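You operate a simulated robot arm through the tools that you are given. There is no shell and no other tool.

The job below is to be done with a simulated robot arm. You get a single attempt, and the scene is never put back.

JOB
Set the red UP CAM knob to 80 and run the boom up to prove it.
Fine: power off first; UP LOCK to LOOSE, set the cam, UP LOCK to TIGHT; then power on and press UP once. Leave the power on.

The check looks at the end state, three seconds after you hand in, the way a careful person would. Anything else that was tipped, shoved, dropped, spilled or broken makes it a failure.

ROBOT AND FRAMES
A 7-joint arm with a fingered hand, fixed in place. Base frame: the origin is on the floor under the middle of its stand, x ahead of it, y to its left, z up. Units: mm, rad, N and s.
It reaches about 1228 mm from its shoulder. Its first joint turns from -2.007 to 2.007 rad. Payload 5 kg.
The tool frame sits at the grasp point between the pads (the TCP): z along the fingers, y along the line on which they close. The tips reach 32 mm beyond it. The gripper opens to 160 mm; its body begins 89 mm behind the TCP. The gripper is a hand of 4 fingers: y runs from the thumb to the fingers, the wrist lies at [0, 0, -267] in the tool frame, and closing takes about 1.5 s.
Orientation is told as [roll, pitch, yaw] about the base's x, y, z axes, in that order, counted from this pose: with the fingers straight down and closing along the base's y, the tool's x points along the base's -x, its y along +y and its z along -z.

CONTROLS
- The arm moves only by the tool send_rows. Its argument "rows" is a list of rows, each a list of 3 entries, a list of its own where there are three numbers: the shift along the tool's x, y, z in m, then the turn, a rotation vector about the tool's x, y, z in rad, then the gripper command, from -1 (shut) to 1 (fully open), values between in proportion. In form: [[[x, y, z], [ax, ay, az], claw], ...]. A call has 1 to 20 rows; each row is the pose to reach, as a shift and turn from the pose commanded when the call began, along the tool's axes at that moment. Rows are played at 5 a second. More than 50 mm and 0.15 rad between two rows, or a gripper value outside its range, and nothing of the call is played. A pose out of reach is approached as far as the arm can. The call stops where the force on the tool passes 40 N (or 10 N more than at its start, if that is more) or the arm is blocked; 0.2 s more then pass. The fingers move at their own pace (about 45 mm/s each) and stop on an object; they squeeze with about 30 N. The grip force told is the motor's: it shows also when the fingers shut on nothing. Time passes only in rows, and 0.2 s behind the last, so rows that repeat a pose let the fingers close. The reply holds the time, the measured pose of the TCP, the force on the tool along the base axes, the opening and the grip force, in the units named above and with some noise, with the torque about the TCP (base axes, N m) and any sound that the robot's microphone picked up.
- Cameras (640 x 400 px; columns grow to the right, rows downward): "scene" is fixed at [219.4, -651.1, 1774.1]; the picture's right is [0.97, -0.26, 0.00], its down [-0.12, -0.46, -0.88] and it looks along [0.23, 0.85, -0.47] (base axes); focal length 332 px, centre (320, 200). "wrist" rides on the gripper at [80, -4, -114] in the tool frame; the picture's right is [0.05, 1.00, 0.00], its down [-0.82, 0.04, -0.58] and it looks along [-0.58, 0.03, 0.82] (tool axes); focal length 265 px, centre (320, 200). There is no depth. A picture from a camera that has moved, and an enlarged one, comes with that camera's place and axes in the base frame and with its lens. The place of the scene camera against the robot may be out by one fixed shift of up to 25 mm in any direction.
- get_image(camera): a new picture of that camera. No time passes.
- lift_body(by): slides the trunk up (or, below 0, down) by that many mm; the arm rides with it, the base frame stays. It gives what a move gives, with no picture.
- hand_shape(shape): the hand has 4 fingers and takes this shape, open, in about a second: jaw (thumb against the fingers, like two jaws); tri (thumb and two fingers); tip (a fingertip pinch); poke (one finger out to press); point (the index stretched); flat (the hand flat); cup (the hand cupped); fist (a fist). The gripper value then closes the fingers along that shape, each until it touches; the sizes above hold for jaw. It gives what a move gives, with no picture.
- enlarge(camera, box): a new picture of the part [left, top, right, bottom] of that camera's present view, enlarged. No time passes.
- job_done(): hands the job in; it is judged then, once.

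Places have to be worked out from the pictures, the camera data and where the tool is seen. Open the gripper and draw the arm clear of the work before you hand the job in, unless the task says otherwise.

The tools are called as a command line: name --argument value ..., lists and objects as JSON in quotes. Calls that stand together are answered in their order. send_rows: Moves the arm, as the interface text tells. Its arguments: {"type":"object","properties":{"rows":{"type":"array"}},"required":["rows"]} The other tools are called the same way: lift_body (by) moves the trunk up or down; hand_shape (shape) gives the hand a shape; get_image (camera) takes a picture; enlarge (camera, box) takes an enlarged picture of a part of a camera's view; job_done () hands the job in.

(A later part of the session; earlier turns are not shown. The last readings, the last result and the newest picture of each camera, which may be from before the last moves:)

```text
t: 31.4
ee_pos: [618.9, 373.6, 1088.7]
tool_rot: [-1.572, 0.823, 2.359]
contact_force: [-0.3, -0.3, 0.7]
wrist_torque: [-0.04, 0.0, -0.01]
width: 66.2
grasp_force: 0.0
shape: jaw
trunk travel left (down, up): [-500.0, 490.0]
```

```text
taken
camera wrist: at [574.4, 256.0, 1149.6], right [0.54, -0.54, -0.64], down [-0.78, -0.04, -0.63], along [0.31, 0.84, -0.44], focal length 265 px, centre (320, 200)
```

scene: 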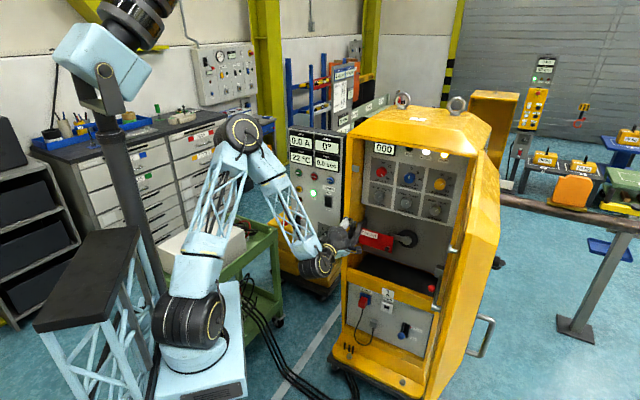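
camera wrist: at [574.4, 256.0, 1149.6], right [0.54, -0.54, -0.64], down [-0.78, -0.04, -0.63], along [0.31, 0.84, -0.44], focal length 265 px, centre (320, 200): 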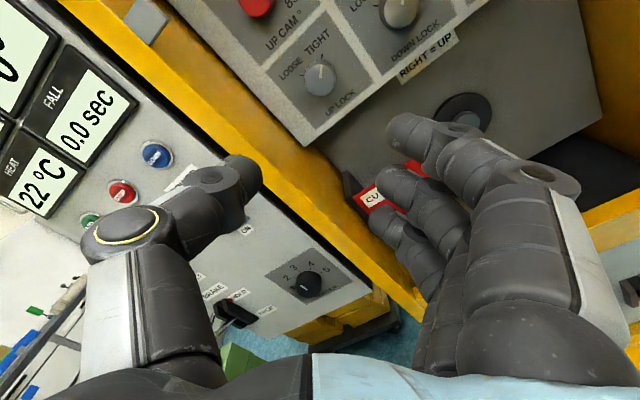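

The −135° roll is reachable. Now I roll back to about −47° (start of the turn) and centre on the lock's axis at e≈177.5, z≈1091.5.

send_rows --rows '[[[0, 0, 0], [0, 0, 0.1428], -0.125], [[0, 0, 0], [0, 0, 0.2856], -0.125], [[0, 0, 0], [0, 0, 0.4284], -0.125], [[0, 0, 0], [0, 0, 0.5712], -0.125], [[0, 0, 0], [0, 0, 0.714], -0.125], [[0, 0, 0], [0, 0, 0.8568], -0.125], [[0, 0, 0], [0, 0, 0.9996], -0.125], [[0, 0, 0], [0, 0, 1.1424], -0.125], [[0, 0, 0], [0, 0, 1.2852], -0.125], [[0, 0, 0], [0, 0, 1.428], -0.125], [[0, 0, 0], [0, 0, 1.5708], -0.125]]'

get_image --camera "wrist"

```text
t: 33.8
ee_pos: [616.6, 372.8, 1087.9]
tool_rot: [-1.569, -0.75, 2.357]
contact_force: [0.0, 0.5, 0.0]
wrist_torque: [0.02, 0.0, 0.0]
width: 66.8
grasp_force: 0.1
shape: jaw
trunk travel left (down, up): [-500.0, 490.0]
```

```text
taken
camera wrist: at [581.4, 248.8, 1036.1], right [-0.46, 0.45, -0.77], down [-0.85, 0.03, 0.53], along [0.26, 0.89, 0.37], focal length 265 px, centre (320, 200)
```

wrist: 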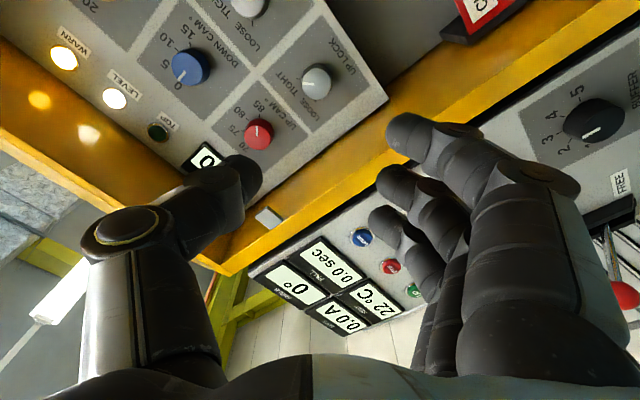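

I zoom in to judge the left post's inner wall position relative to the fingers before entering the recess.

enlarge --camera "wrist" --box '[220, 40, 480, 260]'

```text
1.82 times, centred on (350, 150) of wrist
camera zoom: at [581.4, 248.8, 1036.1], right [-0.46, 0.45, -0.77], down [-0.85, 0.03, 0.53], along [0.26, 0.89, 0.37], focal length 483 px, centre (266, 291)
```

zoom: 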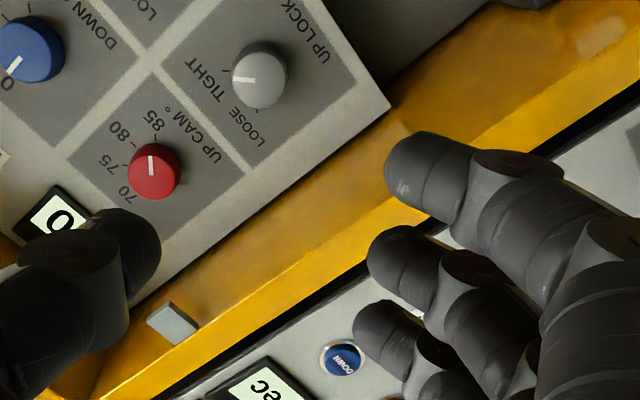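

The wall clearance at this roll is tight, so I'd rather turn from about −60° to −150°. I test in free space whether −154° is reachable.

send_rows --rows '[[[0, -0.0052, 0], [0, 0, -0.1438], -0.125], [[0, -0.0052, 0], [0, 0, -0.2877], -0.125], [[0, -0.0052, 0], [0, 0, -0.4315], -0.125], [[0, -0.0052, 0], [0, 0, -0.5754], -0.125], [[0, -0.0052, 0], [0, 0, -0.7192], -0.125], [[0, -0.0052, 0], [0, 0, -0.8631], -0.125], [[0, -0.0052, 0], [0, 0, -1.0069], -0.125], [[0, -0.0052, 0], [0, 0, -1.1508], -0.125], [[0, -0.0052, 0], [0, 0, -1.2946], -0.125], [[0, -0.0052, 0], [0, 0, -1.4385], -0.125], [[0, -0.0052, 0], [0, 0, -1.5823], -0.125], [[0, -0.0052, 0], [0, 0, -1.7262], -0.125], [[0, -0.0052, 0], [0, 0, -1.87], -0.125]]'

get_image --camera "wrist"

enlarge --camera "scene" --box '[300, 150, 440, 270]'

```text
t: 36.0
ee_pos: [613.0, 385.2, 1159.5]
tool_rot: [-1.714, 0.453, 2.304]
contact_force: [-0.6, 0.6, -0.9]
wrist_torque: [0.0, -0.03, -0.02]
width: 66.7
grasp_force: 0.0
shape: jaw
trunk travel left (down, up): [-500.0, 490.0]
stopped in row 10: the arm was blocked; the commanded pose is now the measured one
```

```text
taken
camera wrist: at [581.2, 251.3, 1182.2], right [0.43, -0.26, -0.87], down [-0.87, 0.13, -0.47], along [0.23, 0.96, -0.17], focal length 265 px, centre (320, 200)
```

wrist: 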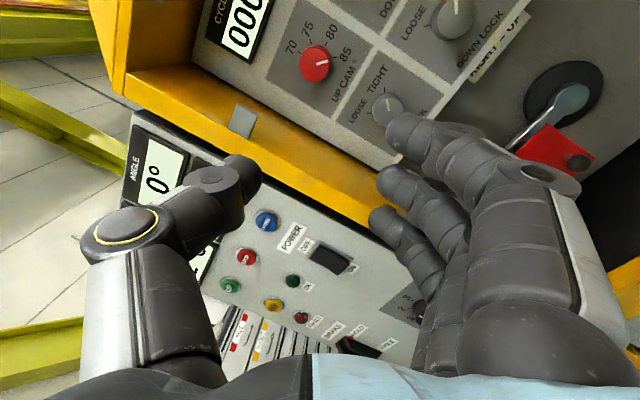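

```text
3.33 times, centred on (370, 210) of scene
camera zoom: at [219.4, -651.1, 1774.1], right [0.97, -0.26, 0.0], down [-0.12, -0.46, -0.88], along [0.23, 0.85, -0.47], focal length 1105 px, centre (153, 167)
```

zoom: 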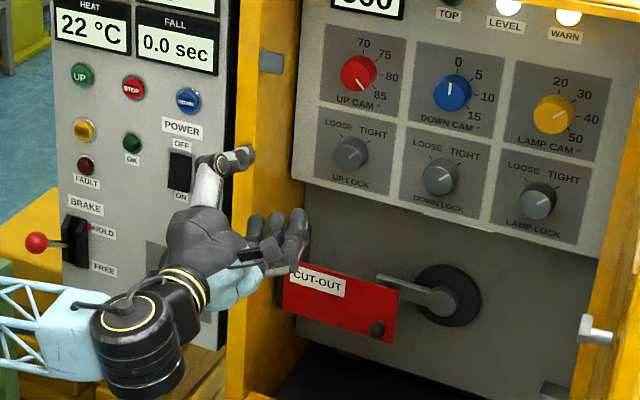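

The arm jammed against a joint limit because it's folded too tightly at this standoff (the elbow is high and the forearm steep). I lower the trunk another 150 mm to flatten the forearm, which gives the wrist more freedom; the hand is clear in front of the cabinet.

lift_body --by -150

get_image --camera "scene"

```text
t: 37.7
ee_pos: [611.1, 384.8, 1007.6]
tool_rot: [-1.714, 0.453, 2.305]
contact_force: [-0.4, 0.6, -0.3]
wrist_torque: [-0.01, -0.02, 0.01]
width: 66.8
grasp_force: 0.1
shape: jaw
trunk travel left (down, up): [-350.0, 640.0]
```

```text
taken
```

scene: 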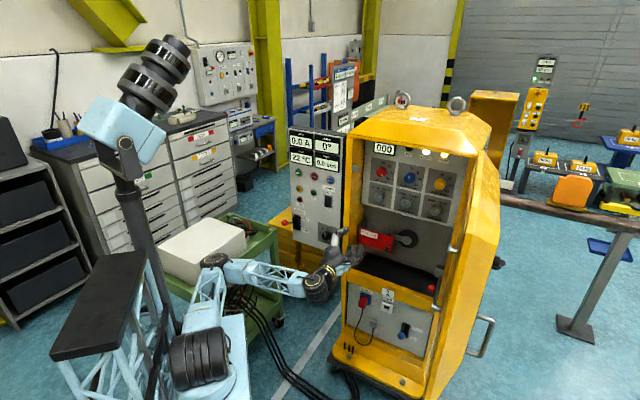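

The trunk is down and the elbow is up and clear of the cart. I straighten the hand to the level, thumb-up pose in front of UP LOCK at depth 740.

send_rows --rows '[[[0.0102, -0.0125, 0.0092], [-0.0258, -0.0036, 0.0911], -0.125], [[0.0203, -0.0251, 0.0184], [-0.0516, -0.0072, 0.1823], -0.125], [[0.0305, -0.0376, 0.0277], [-0.0775, -0.0107, 0.2734], -0.125], [[0.0406, -0.0502, 0.0369], [-0.1033, -0.0143, 0.3646], -0.125], [[0.0508, -0.0627, 0.0461], [-0.1291, -0.0179, 0.4557], -0.125]]'

get_image --camera "wrist"

get_image --camera "scene"

```text
t: 38.9
ee_pos: [651.4, 398.0, 1091.4]
tool_rot: [-1.566, 0.002, 2.353]
contact_force: [-0.1, -0.5, 0.1]
wrist_torque: [0.01, 0.01, 0.03]
width: 66.7
grasp_force: 0.0
shape: jaw
trunk travel left (down, up): [-350.0, 640.0]
```

```text
taken
camera wrist: at [628.2, 260.5, 1094.7], right [0.03, -0.04, -1.0], down [-0.98, 0.17, -0.04], along [0.17, 0.98, -0.03], focal length 265 px, centre (320, 200)
```

wrist: 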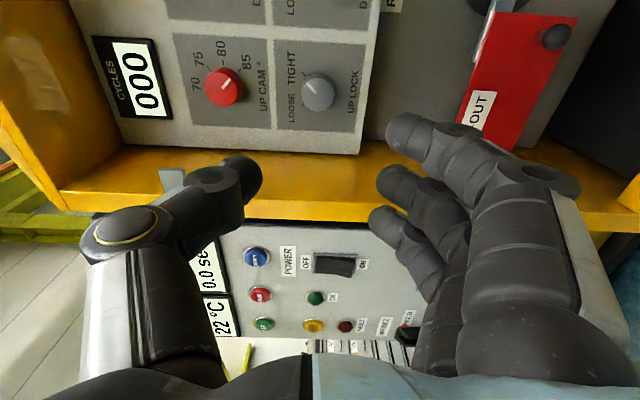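

```text
taken
```

scene: 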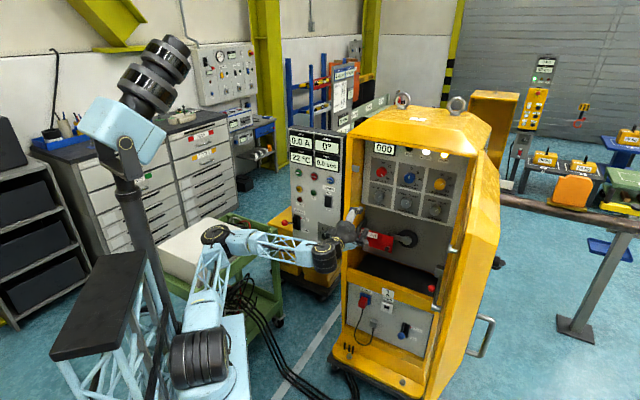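

The pose is clean. I test the roll range again from here, to about −153°, in free space.

send_rows --rows '[[[0, 0, 0], [0, 0, -0.1375], -0.125], [[0, 0, 0], [0, 0, -0.275], -0.125], [[0, 0, 0], [0, 0, -0.4125], -0.125], [[0, 0, 0], [0, 0, -0.55], -0.125], [[0, 0, 0], [0, 0, -0.6875], -0.125], [[0, 0, 0], [0, 0, -0.825], -0.125], [[0, 0, 0], [0, 0, -0.9625], -0.125], [[0, 0, 0], [0, 0, -1.1], -0.125]]'

get_image --camera "scene"

```text
t: 40.6
ee_pos: [635.6, 393.3, 1171.3]
tool_rot: [-1.784, 0.884, 2.213]
contact_force: [0.8, 0.2, -0.6]
wrist_torque: [-0.01, 0.01, -0.01]
width: 66.6
grasp_force: 0.2
shape: jaw
trunk travel left (down, up): [-350.0, 640.0]
stopped in row 8: the arm was blocked; the commanded pose is now the measured one
```

```text
taken
```

scene: 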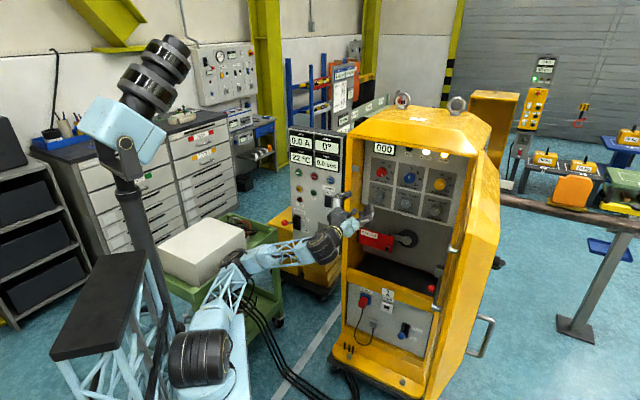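

The hand can go only to about −140° before a joint limit pushes it off, so I will turn the knobs in two shorter bites within ±26° of thumb-up. I return to the clean thumb-up pose.

send_rows --rows '[[[-0.0084, 0.0079, 0.0002], [-0.0193, -0.0056, 0.1275], -0.125], [[-0.0168, 0.0159, 0.0004], [-0.0387, -0.0113, 0.255], -0.125], [[-0.0252, 0.0238, 0.0006], [-0.058, -0.0169, 0.3825], -0.125], [[-0.0337, 0.0318, 0.0009], [-0.0774, -0.0226, 0.5099], -0.125], [[-0.0421, 0.0397, 0.0011], [-0.0967, -0.0282, 0.6374], -0.125], [[-0.0505, 0.0477, 0.0013], [-0.1161, -0.0339, 0.7649], -0.125], [[-0.0589, 0.0556, 0.0015], [-0.1354, -0.0395, 0.8924], -0.125]]'

get_image --camera "scene"

```text
t: 42.2
ee_pos: [650.9, 398.0, 1090.5]
tool_rot: [-1.568, -0.001, 2.358]
contact_force: [0.3, 0.1, -0.2]
wrist_torque: [0.03, -0.01, 0.02]
width: 66.7
grasp_force: 0.0
shape: jaw
trunk travel left (down, up): [-350.0, 640.0]
```

```text
taken
```

scene: 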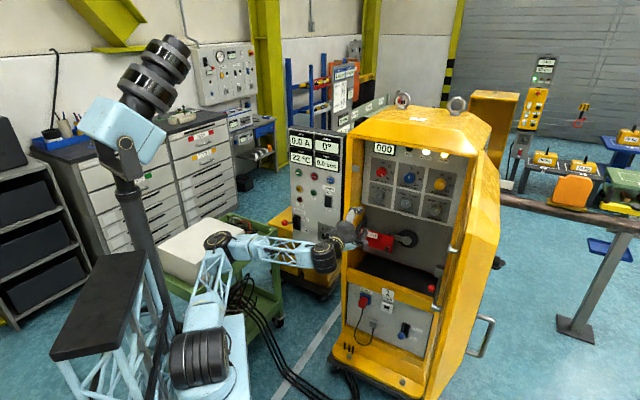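

Back in the clean pose at e≈179.5, d≈742, z≈1090.7. I roll +0.45 rad for the first bite, centre on the lock, and advance to depth 860 to look.

send_rows --rows '[[[-0.002, -0.001, 0], [0, 0, 0.12], -0.125], [[-0.002, -0.001, 0], [0, 0, 0.24], -0.125], [[-0.002, -0.001, 0], [0, 0, 0.36], -0.125], [[-0.002, -0.001, 0], [0, 0, 0.45], -0.125], [[-0.002, -0.001, 0.03], [0, 0, 0.45], -0.125], [[-0.002, -0.001, 0.06], [0, 0, 0.45], -0.125], [[-0.002, -0.001, 0.09], [0, 0, 0.45], -0.125], [[-0.002, -0.001, 0.118], [0, 0, 0.45], -0.125]]'

get_image --camera "wrist"

enlarge --camera "scene" --box '[330, 160, 440, 260]'

```text
t: 44.0
ee_pos: [732.0, 481.9, 1094.1]
tool_rot: [-1.569, -0.448, 2.357]
contact_force: [0.7, -0.4, 0.4]
wrist_torque: [0.02, 0.0, -0.03]
width: 66.5
grasp_force: 0.1
shape: jaw
trunk travel left (down, up): [-350.0, 640.0]
```

```text
taken
camera wrist: at [703.5, 349.5, 1062.6], right [-0.27, 0.27, -0.92], down [-0.94, 0.12, 0.32], along [0.2, 0.95, 0.22], focal length 265 px, centre (320, 200)
```

wrist: 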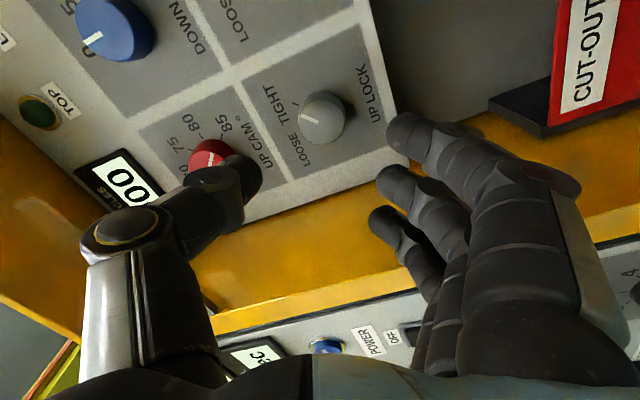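

```text
4.00 times, centred on (385, 210) of scene
camera zoom: at [219.4, -651.1, 1774.1], right [0.97, -0.26, 0.0], down [-0.12, -0.46, -0.88], along [0.23, 0.85, -0.47], focal length 1326 px, centre (60, 160)
```

zoom: 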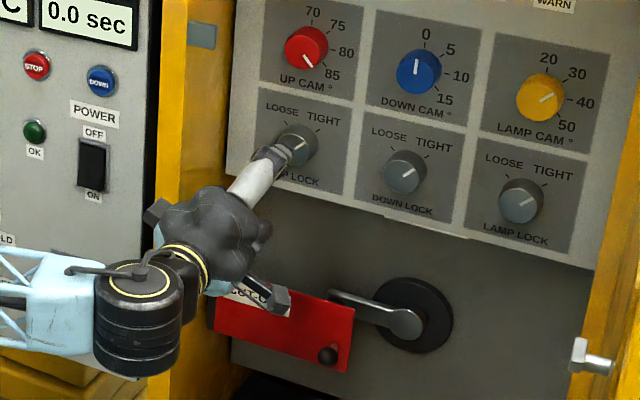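

The TCP is aligned with the lock axis (e≈176.5, z≈1093.7). I zoom in on the knob and fingertips to judge the depth to the panel.

enlarge --camera "wrist" --box '[220, 50, 440, 250]'

```text
2.00 times, centred on (330, 150) of wrist
camera zoom: at [703.5, 349.5, 1062.6], right [-0.27, 0.27, -0.92], down [-0.94, 0.12, 0.32], along [0.2, 0.95, 0.22], focal length 531 px, centre (300, 300)
```

zoom: 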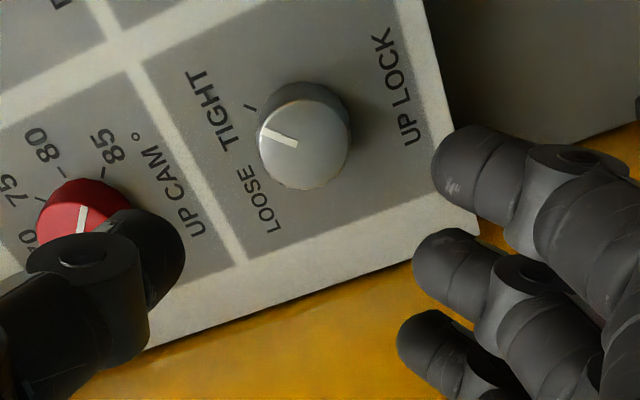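

The knob is about 25 mm long with its base (the panel) near d≈1010, and the alignment looks right. I advance with the jaw open to depth about 964, slowing at the end.

send_rows --rows '[[[0, 0, 0.02], [0, 0, 0], -0.125], [[0, 0, 0.04], [0, 0, 0], -0.125], [[0, 0, 0.06], [0, 0, 0], -0.125], [[0, 0, 0.075], [0, 0, 0], -0.125], [[0, 0, 0.085], [0, 0, 0], -0.125], [[0, 0, 0.092], [0, 0, 0], -0.125], [[0, 0, 0.098], [0, 0, 0], -0.125], [[0, 0, 0.102], [0, 0, 0], -0.125], [[0, 0, 0.106], [0, 0, 0], -0.125]]'

get_image --camera "wrist"

enlarge --camera "scene" --box '[340, 150, 450, 250]'

```text
t: 46.0
ee_pos: [805.1, 557.9, 1092.1]
tool_rot: [-1.569, -0.449, 2.355]
contact_force: [0.5, 0.0, 0.8]
wrist_torque: [0.0, 0.01, 0.05]
width: 66.5
grasp_force: 0.2
shape: jaw
trunk travel left (down, up): [-350.0, 640.0]
```

```text
taken
camera wrist: at [777.7, 424.0, 1059.8], right [-0.27, 0.27, -0.92], down [-0.94, 0.12, 0.32], along [0.2, 0.95, 0.22], focal length 265 px, centre (320, 200)
```

wrist: 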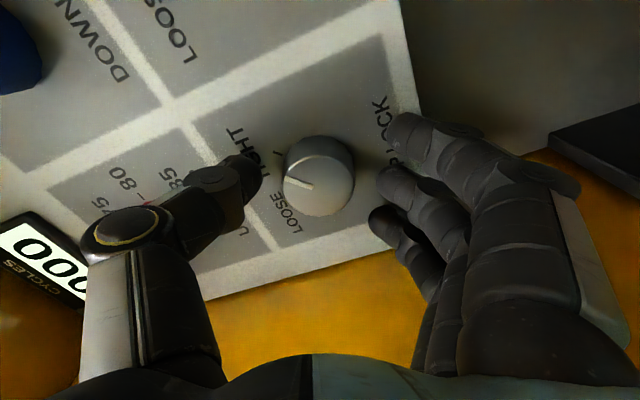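

```text
4.00 times, centred on (395, 200) of scene
camera zoom: at [219.4, -651.1, 1774.1], right [0.97, -0.26, 0.0], down [-0.12, -0.46, -0.88], along [0.23, 0.85, -0.47], focal length 1326 px, centre (20, 200)
```

zoom: 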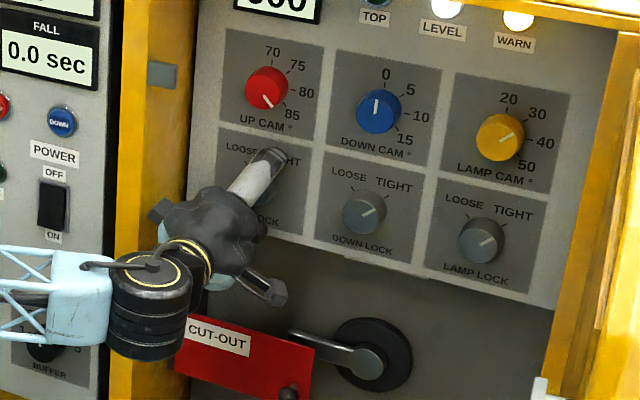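

No contact yet at depth 964. I zoom in on the knob between the fingers to check centring before closing.

enlarge --camera "wrist" --box '[220, 90, 440, 290]'

```text
2.00 times, centred on (330, 190) of wrist
camera zoom: at [777.7, 424.0, 1059.8], right [-0.27, 0.27, -0.92], down [-0.94, 0.12, 0.32], along [0.2, 0.95, 0.22], focal length 531 px, centre (300, 220)
```

zoom: 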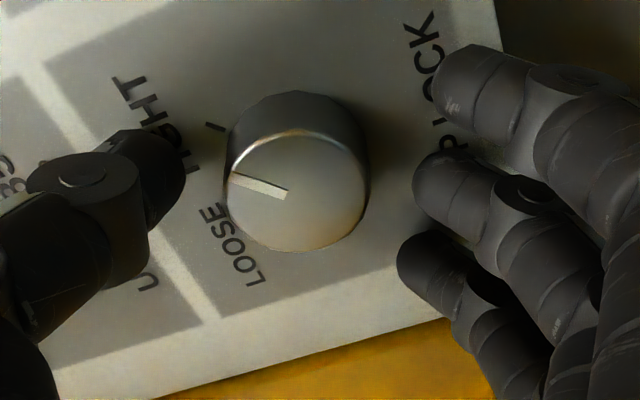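

The knob sits centred between thumb and middle finger (within about 2 mm). I close the jaw on it without moving.

send_rows --rows '[[[0, 0, 0], [0, 0, 0], -1], [[0, 0, 0], [0, 0, 0], -1], [[0, 0, 0], [0, 0, 0], -1], [[0, 0, 0], [0, 0, 0], -1], [[0, 0, 0], [0, 0, 0], -1], [[0, 0, 0], [0, 0, 0], -1]]'

get_image --camera "wrist"

```text
t: 47.4
ee_pos: [805.8, 557.2, 1093.4]
tool_rot: [-1.571, -0.45, 2.356]
contact_force: [7.5, 1.3, 10.7]
wrist_torque: [0.01, -0.02, 0.0]
width: 17.2
grasp_force: 29.5
shape: jaw
trunk travel left (down, up): [-350.0, 640.0]
```

```text
taken
camera wrist: at [778.0, 423.2, 1061.7], right [-0.27, 0.27, -0.92], down [-0.94, 0.12, 0.32], along [0.2, 0.95, 0.22], focal length 265 px, centre (320, 200)
```

wrist: 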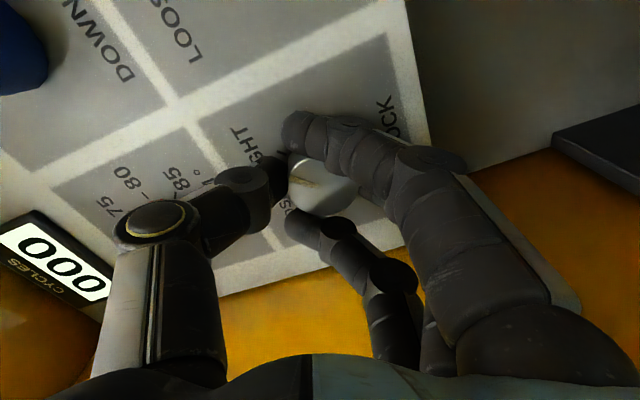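

The hand has closed on the knob with a 30 N grip and only small side forces. Now I turn it counter-clockwise by 0.9 rad.

send_rows --rows '[[[0, 0, 0], [0, 0, -0.1], -1], [[0, 0, 0], [0, 0, -0.2], -1], [[0, 0, 0], [0, 0, -0.3], -1], [[0, 0, 0], [0, 0, -0.4], -1], [[0, 0, 0], [0, 0, -0.5], -1], [[0, 0, 0], [0, 0, -0.6], -1], [[0, 0, 0], [0, 0, -0.7], -1], [[0, 0, 0], [0, 0, -0.8], -1], [[0, 0, 0], [0, 0, -0.9], -1]]'

get_image --camera "wrist"

enlarge --camera "scene" --box '[340, 150, 450, 250]'

```text
t: 49.4
ee_pos: [804.3, 557.5, 1092.6]
tool_rot: [-1.571, 0.451, 2.357]
contact_force: [5.7, 1.6, 17.6]
wrist_torque: [0.17, -0.19, -0.08]
width: 17.2
grasp_force: 30.6
shape: jaw
trunk travel left (down, up): [-350.0, 640.0]
```

```text
taken
camera wrist: at [774.0, 426.8, 1131.4], right [0.34, -0.34, -0.88], down [-0.91, 0.1, -0.39], along [0.22, 0.93, -0.28], focal length 265 px, centre (320, 200)
```

wrist: 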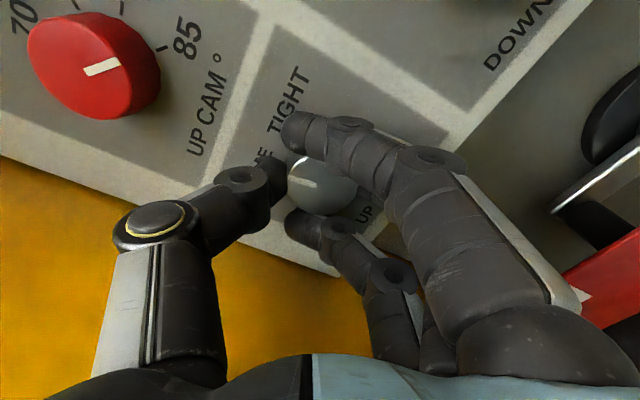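

```text
4.00 times, centred on (395, 200) of scene
camera zoom: at [219.4, -651.1, 1774.1], right [0.97, -0.26, 0.0], down [-0.12, -0.46, -0.88], along [0.23, 0.85, -0.47], focal length 1326 px, centre (20, 200)
```

zoom: 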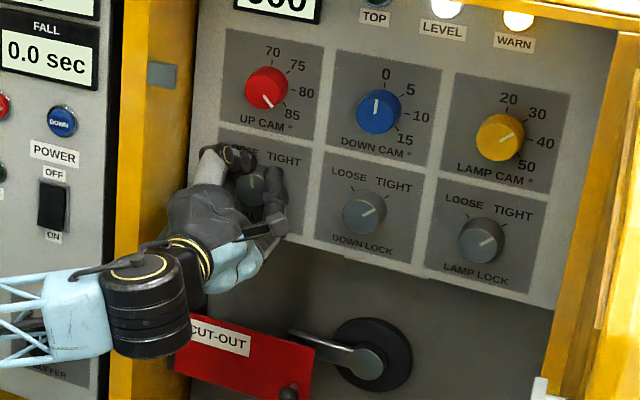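

The knob turned with the hand, with low torque. I open the jaw in place and check the pointer before taking the second bite.

send_rows --rows '[[[0, 0, 0], [0, 0, 0], -0.125], [[0, 0, 0], [0, 0, 0], -0.125], [[0, 0, 0], [0, 0, 0], -0.125], [[0, 0, 0], [0, 0, 0], -0.125], [[0, 0, 0], [0, 0, 0], -0.125], [[0, 0, 0], [0, 0, 0], -0.125]]'

enlarge --camera "wrist" --box '[220, 90, 440, 290]'

```text
t: 50.8
ee_pos: [804.7, 558.5, 1091.9]
tool_rot: [-1.571, 0.452, 2.357]
contact_force: [1.0, 0.8, -0.5]
wrist_torque: [-0.01, 0.0, 0.02]
width: 66.1
grasp_force: 0.1
shape: jaw
trunk travel left (down, up): [-350.0, 640.0]
```

```text
2.00 times, centred on (330, 190) of wrist
camera zoom: at [774.8, 427.3, 1130.2], right [0.34, -0.34, -0.88], down [-0.91, 0.1, -0.39], along [0.22, 0.93, -0.28], focal length 531 px, centre (300, 220)
```

zoom: 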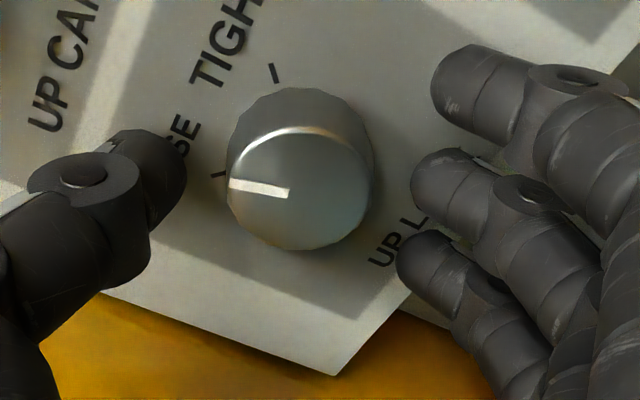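

The pointer has moved roughly 62° from TIGHT and needs about 28° more to reach the LOOSE tick. I roll the open hand back 0.45 rad and regrip.

send_rows --rows '[[[0, 0, 0], [0, 0, 0.1125], -0.125], [[0, 0, 0], [0, 0, 0.225], -0.125], [[0, 0, 0], [0, 0, 0.3375], -0.125], [[0, 0, 0], [0, 0, 0.45], -0.125], [[0, 0, 0], [0, 0, 0.45], -0.125], [[0, 0, 0], [0, 0, 0.45], -1], [[0, 0, 0], [0, 0, 0.45], -1], [[0, 0, 0], [0, 0, 0.45], -1], [[0, 0, 0], [0, 0, 0.45], -1], [[0, 0, 0], [0, 0, 0.45], -1], [[0, 0, 0], [0, 0, 0.45], -1]]'

enlarge --camera "wrist" --box '[220, 90, 440, 290]'

```text
t: 53.2
ee_pos: [804.3, 559.3, 1094.7]
tool_rot: [-1.573, 0.004, 2.357]
contact_force: [5.3, 3.0, 12.1]
wrist_torque: [0.01, -0.01, -0.02]
width: 16.8
grasp_force: 30.1
shape: jaw
trunk travel left (down, up): [-350.0, 640.0]
```

```text
2.00 times, centred on (330, 190) of wrist
camera zoom: at [781.4, 419.8, 1098.1], right [0.04, -0.04, -1.0], down [-0.98, 0.17, -0.04], along [0.17, 0.99, -0.03], focal length 531 px, centre (300, 220)
```

zoom: 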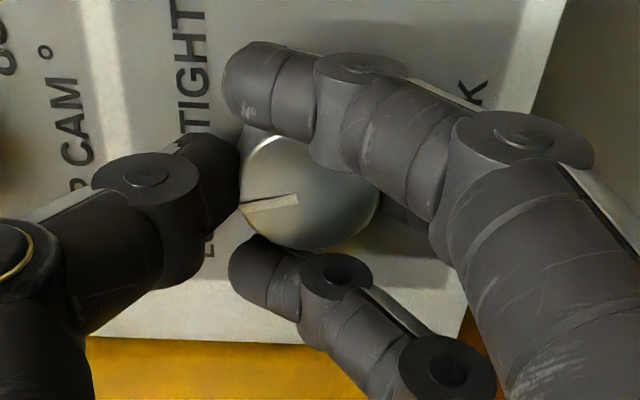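

The regrip is firm and the pointer hasn't shifted. I turn counter-clockwise another 0.5 rad to the LOOSE tick.

send_rows --rows '[[[0, 0, 0], [0, 0, -0.1], -1], [[0, 0, 0], [0, 0, -0.2], -1], [[0, 0, 0], [0, 0, -0.3], -1], [[0, 0, 0], [0, 0, -0.4], -1], [[0, 0, 0], [0, 0, -0.5], -1]]'

send_rows --rows '[[[0, 0, 0], [0, 0, 0], -0.125], [[0, 0, 0], [0, 0, 0], -0.125], [[0, 0, 0], [0, 0, 0], -0.125], [[0, 0, 0], [0, 0, 0], -0.125], [[0, 0, 0], [0, 0, 0], -0.125], [[0, 0, 0], [0, 0, 0], -0.125]]'

enlarge --camera "wrist" --box '[220, 90, 440, 290]'

```text
t: 54.4
ee_pos: [804.6, 557.8, 1092.9]
tool_rot: [-1.57, 0.504, 2.357]
contact_force: [2.8, 6.9, 19.6]
wrist_torque: [0.2, -0.18, 0.02]
width: 16.5
grasp_force: 29.5
shape: jaw
trunk travel left (down, up): [-350.0, 640.0]
```

```text
t: 55.8
ee_pos: [806.8, 558.0, 1090.8]
tool_rot: [-1.569, 0.5, 2.356]
contact_force: [-0.1, 0.0, 0.1]
wrist_torque: [0.01, 0.01, 0.01]
width: 65.9
grasp_force: 0.0
shape: jaw
trunk travel left (down, up): [-350.0, 640.0]
```

```text
2.00 times, centred on (330, 190) of wrist
camera zoom: at [773.2, 428.6, 1133.5], right [0.37, -0.37, -0.85], down [-0.9, 0.08, -0.43], along [0.23, 0.92, -0.3], focal length 531 px, centre (300, 220)
```

zoom: 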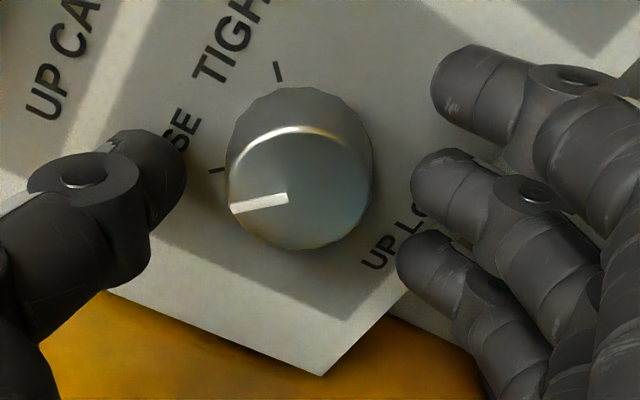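

The pointer now computes to 135° (upper left), exactly on the LOOSE tick. I back straight out 100 mm, then move up to the red UP CAM knob while rolling back to the start of its turn.

send_rows --rows '[[[0, 0, -0.01], [0, 0, 0], -0.125], [[0, 0, -0.03], [0, 0, 0], -0.125], [[0, 0, -0.06], [0, 0, 0], -0.125], [[0, 0, -0.1], [0, 0, 0], -0.125], [[0.0085, -0.015, -0.1], [0, 0, 0.1386], -0.125], [[0.0169, -0.03, -0.1], [0, 0, 0.2771], -0.125], [[0.0253, -0.045, -0.1], [0, 0, 0.4157], -0.125], [[0.0338, -0.06, -0.1], [0, 0, 0.5543], -0.125], [[0.0422, -0.075, -0.1], [0, 0, 0.6929], -0.125], [[0.0507, -0.09, -0.1], [0, 0, 0.8314], -0.125], [[0.0591, -0.105, -0.1], [0, 0, 0.97], -0.125]]'

get_image --camera "wrist"

enlarge --camera "scene" --box '[340, 130, 450, 230]'

```text
t: 58.2
ee_pos: [734.7, 487.0, 1212.2]
tool_rot: [-1.568, -0.47, 2.358]
contact_force: [0.3, -0.3, 0.6]
wrist_torque: [0.03, 0.02, 0.02]
width: 66.2
grasp_force: 0.0
shape: jaw
trunk travel left (down, up): [-350.0, 640.0]
```

```text
taken
camera wrist: at [706.7, 353.7, 1179.5], right [-0.29, 0.29, -0.91], down [-0.94, 0.12, 0.33], along [0.2, 0.95, 0.23], focal length 265 px, centre (320, 200)
```

wrist: 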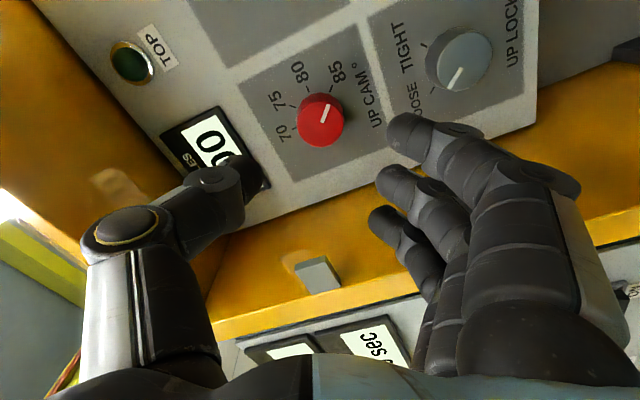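

```text
4.00 times, centred on (395, 180) of scene
camera zoom: at [219.4, -651.1, 1774.1], right [0.97, -0.26, 0.0], down [-0.12, -0.46, -0.88], along [0.23, 0.85, -0.47], focal length 1326 px, centre (20, 280)
```

zoom: 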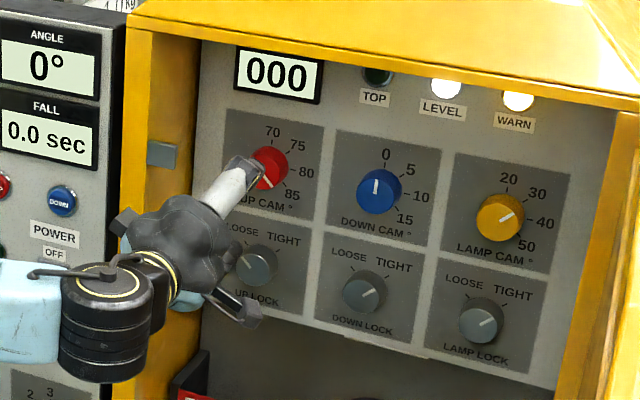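

UP LOCK now points to LOOSE. I zoom in on the red knob for centring and its present pointer angle.

enlarge --camera "wrist" --box '[220, 40, 440, 240]'

```text
2.00 times, centred on (330, 140) of wrist
camera zoom: at [706.7, 353.7, 1179.5], right [-0.29, 0.29, -0.91], down [-0.94, 0.12, 0.33], along [0.2, 0.95, 0.23], focal length 531 px, centre (300, 320)
```

zoom: 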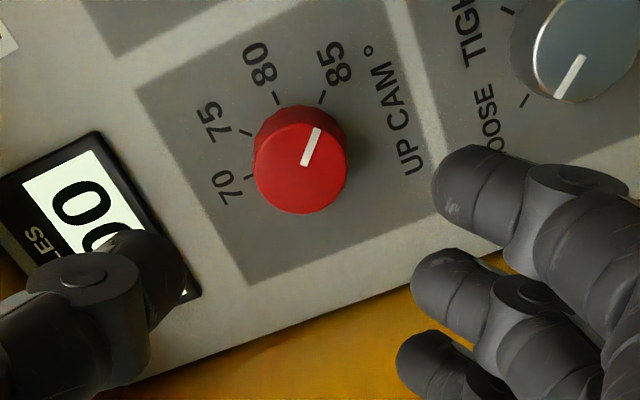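

The hand is aligned with the red knob (e≈176.5, z≈1212), whose pointer reads −48° (on 85), with the 80 tick at exactly 0° (horizontal right). I advance to depth 964 around it.

send_rows --rows '[[[0, 0, 0.02], [0, 0, 0], -0.125], [[0, 0, 0.04], [0, 0, 0], -0.125], [[0, 0, 0.06], [0, 0, 0], -0.125], [[0, 0, 0.075], [0, 0, 0], -0.125], [[0, 0, 0.085], [0, 0, 0], -0.125], [[0, 0, 0.092], [0, 0, 0], -0.125], [[0, 0, 0.097], [0, 0, 0], -0.125], [[0, 0, 0.1], [0, 0, 0], -0.125]]'

enlarge --camera "wrist" --box '[220, 90, 440, 290]'

enlarge --camera "scene" --box '[340, 130, 450, 230]'

```text
t: 60.0
ee_pos: [806.4, 557.1, 1212.7]
tool_rot: [-1.57, -0.467, 2.355]
contact_force: [-0.4, 0.2, 0.1]
wrist_torque: [0.0, -0.01, -0.03]
width: 66.3
grasp_force: 0.1
shape: jaw
trunk travel left (down, up): [-350.0, 640.0]
```

```text
2.00 times, centred on (330, 190) of wrist
camera zoom: at [778.3, 424.4, 1179.7], right [-0.29, 0.28, -0.91], down [-0.94, 0.12, 0.33], along [0.2, 0.95, 0.23], focal length 531 px, centre (300, 220)
```

zoom: 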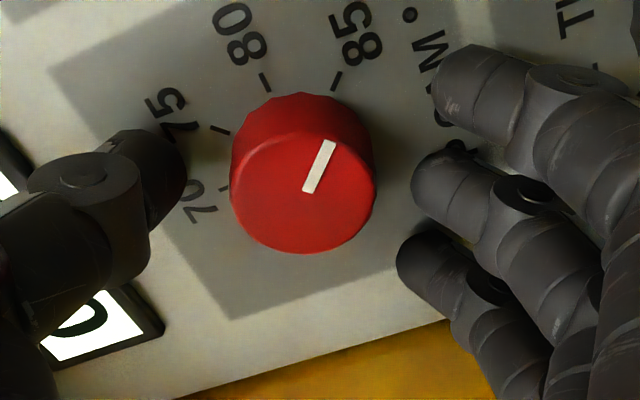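

```text
4.00 times, centred on (395, 180) of scene
camera zoom: at [219.4, -651.1, 1774.1], right [0.97, -0.26, 0.0], down [-0.12, -0.46, -0.88], along [0.23, 0.85, -0.47], focal length 1326 px, centre (20, 280)
```

zoom: 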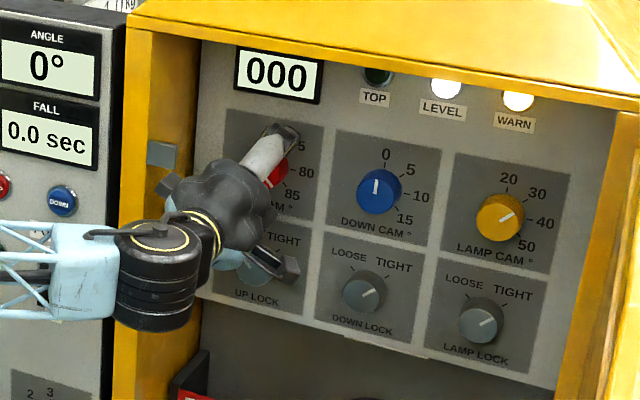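

Well centred again. I close on the red knob and check for any shift.

send_rows --rows '[[[0, 0, 0], [0, 0, 0], -1], [[0, 0, 0], [0, 0, 0], -1], [[0, 0, 0], [0, 0, 0], -1], [[0, 0, 0], [0, 0, 0], -1], [[0, 0, 0], [0, 0, 0], -1], [[0, 0, 0], [0, 0, 0], -1]]'

enlarge --camera "wrist" --box '[220, 90, 440, 290]'

```text
t: 61.4
ee_pos: [807.7, 556.9, 1214.1]
tool_rot: [-1.571, -0.471, 2.357]
contact_force: [6.8, 3.0, 11.7]
wrist_torque: [0.03, -0.01, 0.03]
width: 16.6
grasp_force: 29.7
shape: jaw
trunk travel left (down, up): [-350.0, 640.0]
```

```text
2.00 times, centred on (330, 190) of wrist
camera zoom: at [778.6, 423.8, 1181.4], right [-0.29, 0.29, -0.91], down [-0.94, 0.12, 0.33], along [0.2, 0.95, 0.23], focal length 531 px, centre (300, 220)
```

zoom: 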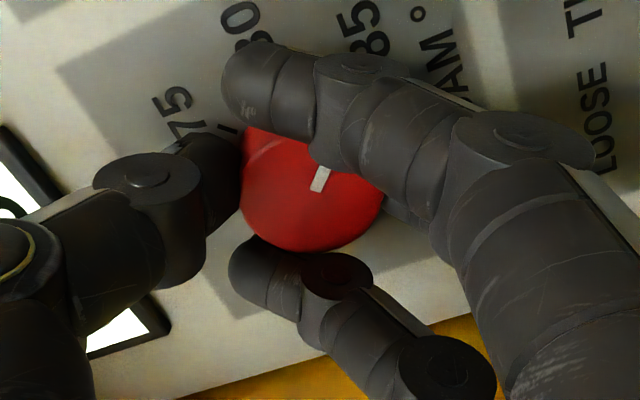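

Gripped firmly. I turn it counter-clockwise 0.75 rad, a bit short of the full amount, then release and measure.

send_rows --rows '[[[0, 0, 0], [0, 0, -0.1], -1], [[0, 0, 0], [0, 0, -0.2], -1], [[0, 0, 0], [0, 0, -0.3], -1], [[0, 0, 0], [0, 0, -0.4], -1], [[0, 0, 0], [0, 0, -0.5], -1], [[0, 0, 0], [0, 0, -0.6], -1], [[0, 0, 0], [0, 0, -0.7], -1], [[0, 0, 0], [0, 0, -0.75], -1]]'

send_rows --rows '[[[0, 0, 0], [0, 0, 0], -0.125], [[0, 0, 0], [0, 0, 0], -0.125], [[0, 0, 0], [0, 0, 0], -0.125], [[0, 0, 0], [0, 0, 0], -0.125], [[0, 0, 0], [0, 0, 0], -0.125], [[0, 0, 0], [0, 0, 0], -0.125]]'

enlarge --camera "wrist" --box '[220, 90, 440, 290]'

enlarge --camera "scene" --box '[355, 150, 415, 200]'

```text
t: 63.2
ee_pos: [804.9, 557.4, 1213.6]
tool_rot: [-1.57, 0.283, 2.359]
contact_force: [2.0, 9.2, 19.5]
wrist_torque: [0.24, -0.27, 0.06]
width: 16.6
grasp_force: 30.4
shape: jaw
trunk travel left (down, up): [-350.0, 640.0]
```

```text
t: 64.6
ee_pos: [806.9, 557.0, 1212.4]
tool_rot: [-1.569, 0.28, 2.358]
contact_force: [0.2, 0.7, -0.2]
wrist_torque: [-0.03, -0.02, 0.0]
width: 66.0
grasp_force: 0.1
shape: jaw
trunk travel left (down, up): [-350.0, 640.0]
```

```text
2.00 times, centred on (330, 190) of wrist
camera zoom: at [780.5, 422.0, 1238.1], right [0.23, -0.23, -0.95], down [-0.95, 0.14, -0.27], along [0.19, 0.96, -0.19], focal length 531 px, centre (300, 220)
```

zoom: 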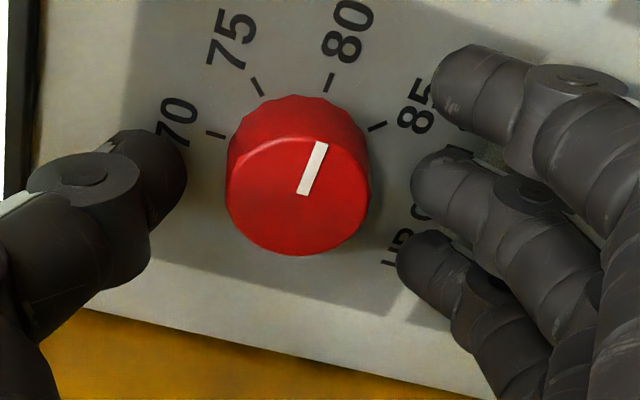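

```text
8.00 times, centred on (385, 175) of scene
camera zoom: at [219.4, -651.1, 1774.1], right [0.97, -0.26, 0.0], down [-0.12, -0.46, -0.88], along [0.23, 0.85, -0.47], focal length 2652 px, centre (-200, 400)
```

zoom: 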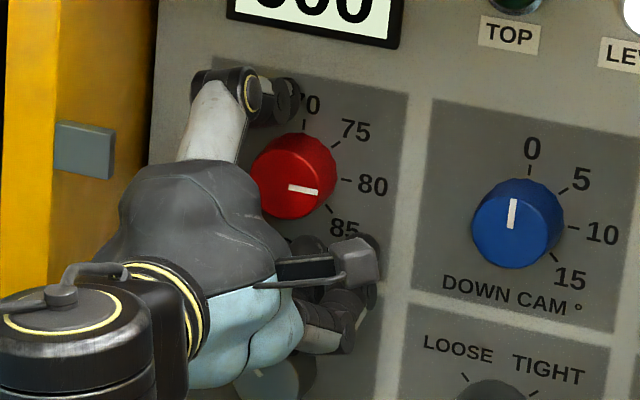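

The pointer now lies horizontal to within about 2° and lines up with the 80 tick in both cameras. I back out 100 mm and move down to UP LOCK again, rolled for a clockwise turn.

send_rows --rows '[[[0, 0, -0.01], [0, 0, 0], -0.125], [[0, 0, -0.03], [0, 0, 0], -0.125], [[0, 0, -0.06], [0, 0, 0], -0.125], [[0, 0, -0.1], [0, 0, 0], -0.125], [[-0.0088, 0.0287, -0.1], [0, 0, -0.055], -0.125], [[-0.0176, 0.0575, -0.1], [0, 0, -0.11], -0.125], [[-0.0263, 0.0862, -0.1], [0, 0, -0.165], -0.125], [[-0.0351, 0.1149, -0.1], [0, 0, -0.22], -0.125]]'

get_image --camera "wrist"

enlarge --camera "scene" --box '[350, 150, 430, 210]'

```text
t: 66.4
ee_pos: [735.0, 488.2, 1091.6]
tool_rot: [-1.569, 0.502, 2.357]
contact_force: [0.9, -0.4, 0.7]
wrist_torque: [-0.02, 0.0, 0.01]
width: 66.3
grasp_force: 0.1
shape: jaw
trunk travel left (down, up): [-350.0, 640.0]
```

```text
taken
camera wrist: at [704.0, 359.3, 1133.8], right [0.37, -0.37, -0.85], down [-0.9, 0.08, -0.43], along [0.23, 0.92, -0.3], focal length 265 px, centre (320, 200)
```

wrist: 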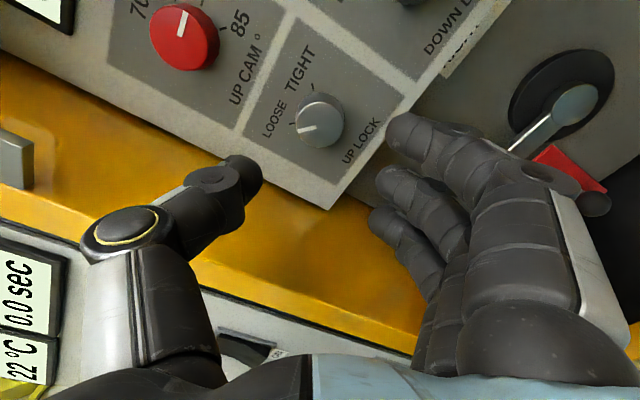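

```text
6.67 times, centred on (390, 180) of scene
camera zoom: at [219.4, -651.1, 1774.1], right [0.97, -0.26, 0.0], down [-0.12, -0.46, -0.88], along [0.23, 0.85, -0.47], focal length 2210 px, centre (-147, 333)
```

zoom: 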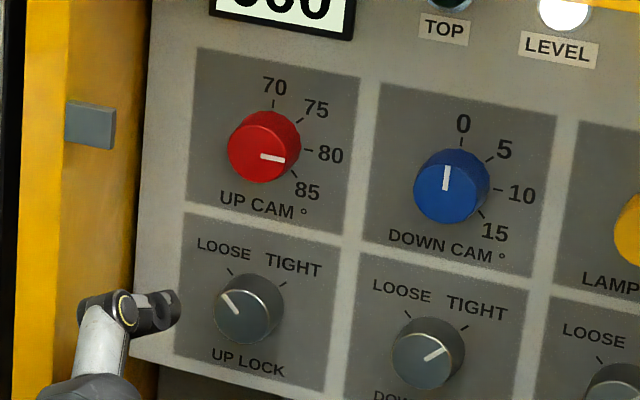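

UP LOCK points at LOOSE and the red pointer is next to 80. I zoom further on the red knob to judge the angle finely.

enlarge --camera "scene" --box '[362, 160, 394, 182]'

enlarge --camera "scene" --box '[424, 170, 456, 192]'

enlarge --camera "wrist" --box '[120, 0, 280, 100]'

```text
16.00 times, centred on (378, 171) of scene
camera zoom: at [219.4, -651.1, 1774.1], right [0.97, -0.26, 0.0], down [-0.12, -0.46, -0.88], along [0.23, 0.85, -0.47], focal length 5304 px, centre (-608, 664)
```

zoom: 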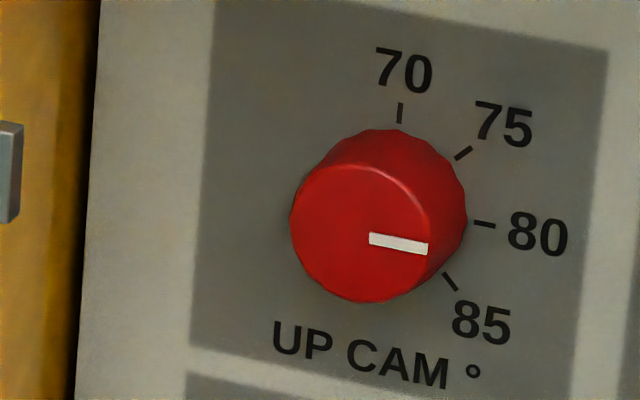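

```text
16.00 times, centred on (440, 181) of scene
camera zoom: at [219.4, -651.1, 1774.1], right [0.97, -0.26, 0.0], down [-0.12, -0.46, -0.88], along [0.23, 0.85, -0.47], focal length 5304 px, centre (-1600, 504)
```

zoom: 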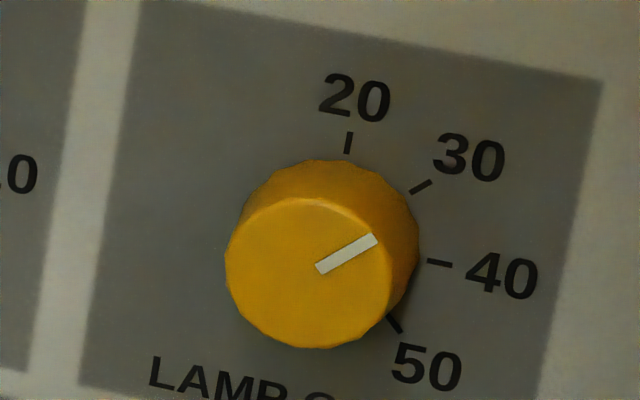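

```text
4.00 times, centred on (200, 50) of wrist
camera zoom: at [704.0, 359.3, 1133.8], right [0.37, -0.37, -0.85], down [-0.9, 0.08, -0.43], along [0.23, 0.92, -0.3], focal length 1062 px, centre (800, 800)
```

zoom: 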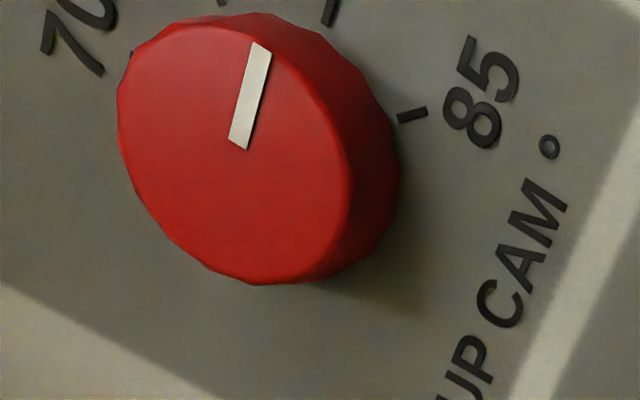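

The red pointer strip is parallel to the 80 tick within about a degree. The hand is at e≈175.5, z≈1091.8, on the lock axis, so I advance onto the lock and close.

send_rows --rows '[[[0, 0, 0.02], [0, 0, 0], -0.125], [[0, 0, 0.04], [0, 0, 0], -0.125], [[0, 0, 0.06], [0, 0, 0], -0.125], [[0, 0, 0.075], [0, 0, 0], -0.125], [[0, 0, 0.085], [0, 0, 0], -0.125], [[0, 0, 0.092], [0, 0, 0], -0.125], [[0, 0, 0.098], [0, 0, 0], -0.125]]'

enlarge --camera "wrist" --box '[220, 90, 440, 290]'

```text
t: 68.0
ee_pos: [804.4, 556.7, 1091.6]
tool_rot: [-1.57, 0.501, 2.357]
contact_force: [0.3, 0.5, 0.1]
wrist_torque: [0.01, 0.01, -0.01]
width: 66.1
grasp_force: 0.0
shape: jaw
trunk travel left (down, up): [-350.0, 640.0]
```

```text
2.00 times, centred on (330, 190) of wrist
camera zoom: at [772.7, 427.0, 1133.7], right [0.37, -0.37, -0.85], down [-0.9, 0.08, -0.43], along [0.23, 0.92, -0.3], focal length 531 px, centre (300, 220)
```

zoom: 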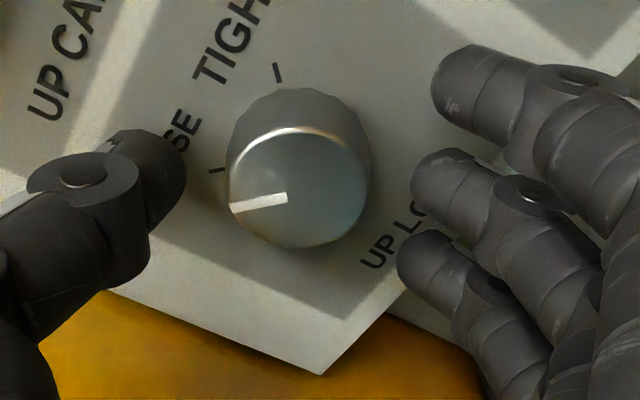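

Centred as before. I grip the lock and turn it clockwise 0.95 rad, then release and look.

send_rows --rows '[[[0, 0, 0], [0, 0, 0], -1], [[0, 0, 0], [0, 0, 0], -1], [[0, 0, 0], [0, 0, 0], -1], [[0, 0, 0], [0, 0, 0], -1], [[0, 0, 0], [0, 0, 0], -1], [[0, 0, 0], [0, 0, 0], -1], [[0, 0, 0], [0, 0, 0.1], -1], [[0, 0, 0], [0, 0, 0.2], -1], [[0, 0, 0], [0, 0, 0.3], -1], [[0, 0, 0], [0, 0, 0.4], -1], [[0, 0, 0], [0, 0, 0.5], -1], [[0, 0, 0], [0, 0, 0.6], -1], [[0, 0, 0], [0, 0, 0.7], -1], [[0, 0, 0], [0, 0, 0.8], -1], [[0, 0, 0], [0, 0, 0.9], -1], [[0, 0, 0], [0, 0, 0.95], -1]]'

send_rows --rows '[[[0, 0, 0], [0, 0, 0], -0.125], [[0, 0, 0], [0, 0, 0], -0.125], [[0, 0, 0], [0, 0, 0], -0.125], [[0, 0, 0], [0, 0, 0], -0.125], [[0, 0, 0], [0, 0, 0], -0.125], [[0, 0, 0], [0, 0, 0], -0.125]]'

enlarge --camera "wrist" --box '[220, 90, 440, 290]'

```text
t: 71.4
ee_pos: [803.8, 555.6, 1093.2]
tool_rot: [-1.571, -0.449, 2.357]
contact_force: [12.4, 1.8, 17.6]
wrist_torque: [0.17, -0.17, -0.1]
width: 16.4
grasp_force: 30.1
shape: jaw
trunk travel left (down, up): [-350.0, 640.0]
```

```text
t: 72.8
ee_pos: [803.9, 557.3, 1091.5]
tool_rot: [-1.568, -0.448, 2.356]
contact_force: [-0.4, -0.5, -0.3]
wrist_torque: [-0.03, 0.01, 0.02]
width: 66.2
grasp_force: 0.0
shape: jaw
trunk travel left (down, up): [-350.0, 640.0]
```

```text
2.00 times, centred on (330, 190) of wrist
camera zoom: at [775.6, 423.1, 1060.2], right [-0.27, 0.27, -0.92], down [-0.94, 0.12, 0.32], along [0.2, 0.95, 0.22], focal length 531 px, centre (300, 220)
```

zoom: 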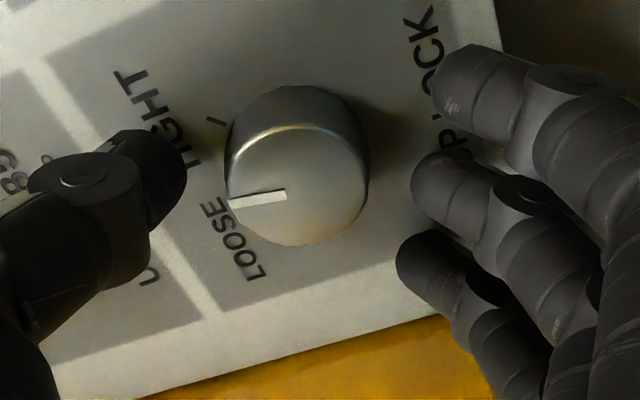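

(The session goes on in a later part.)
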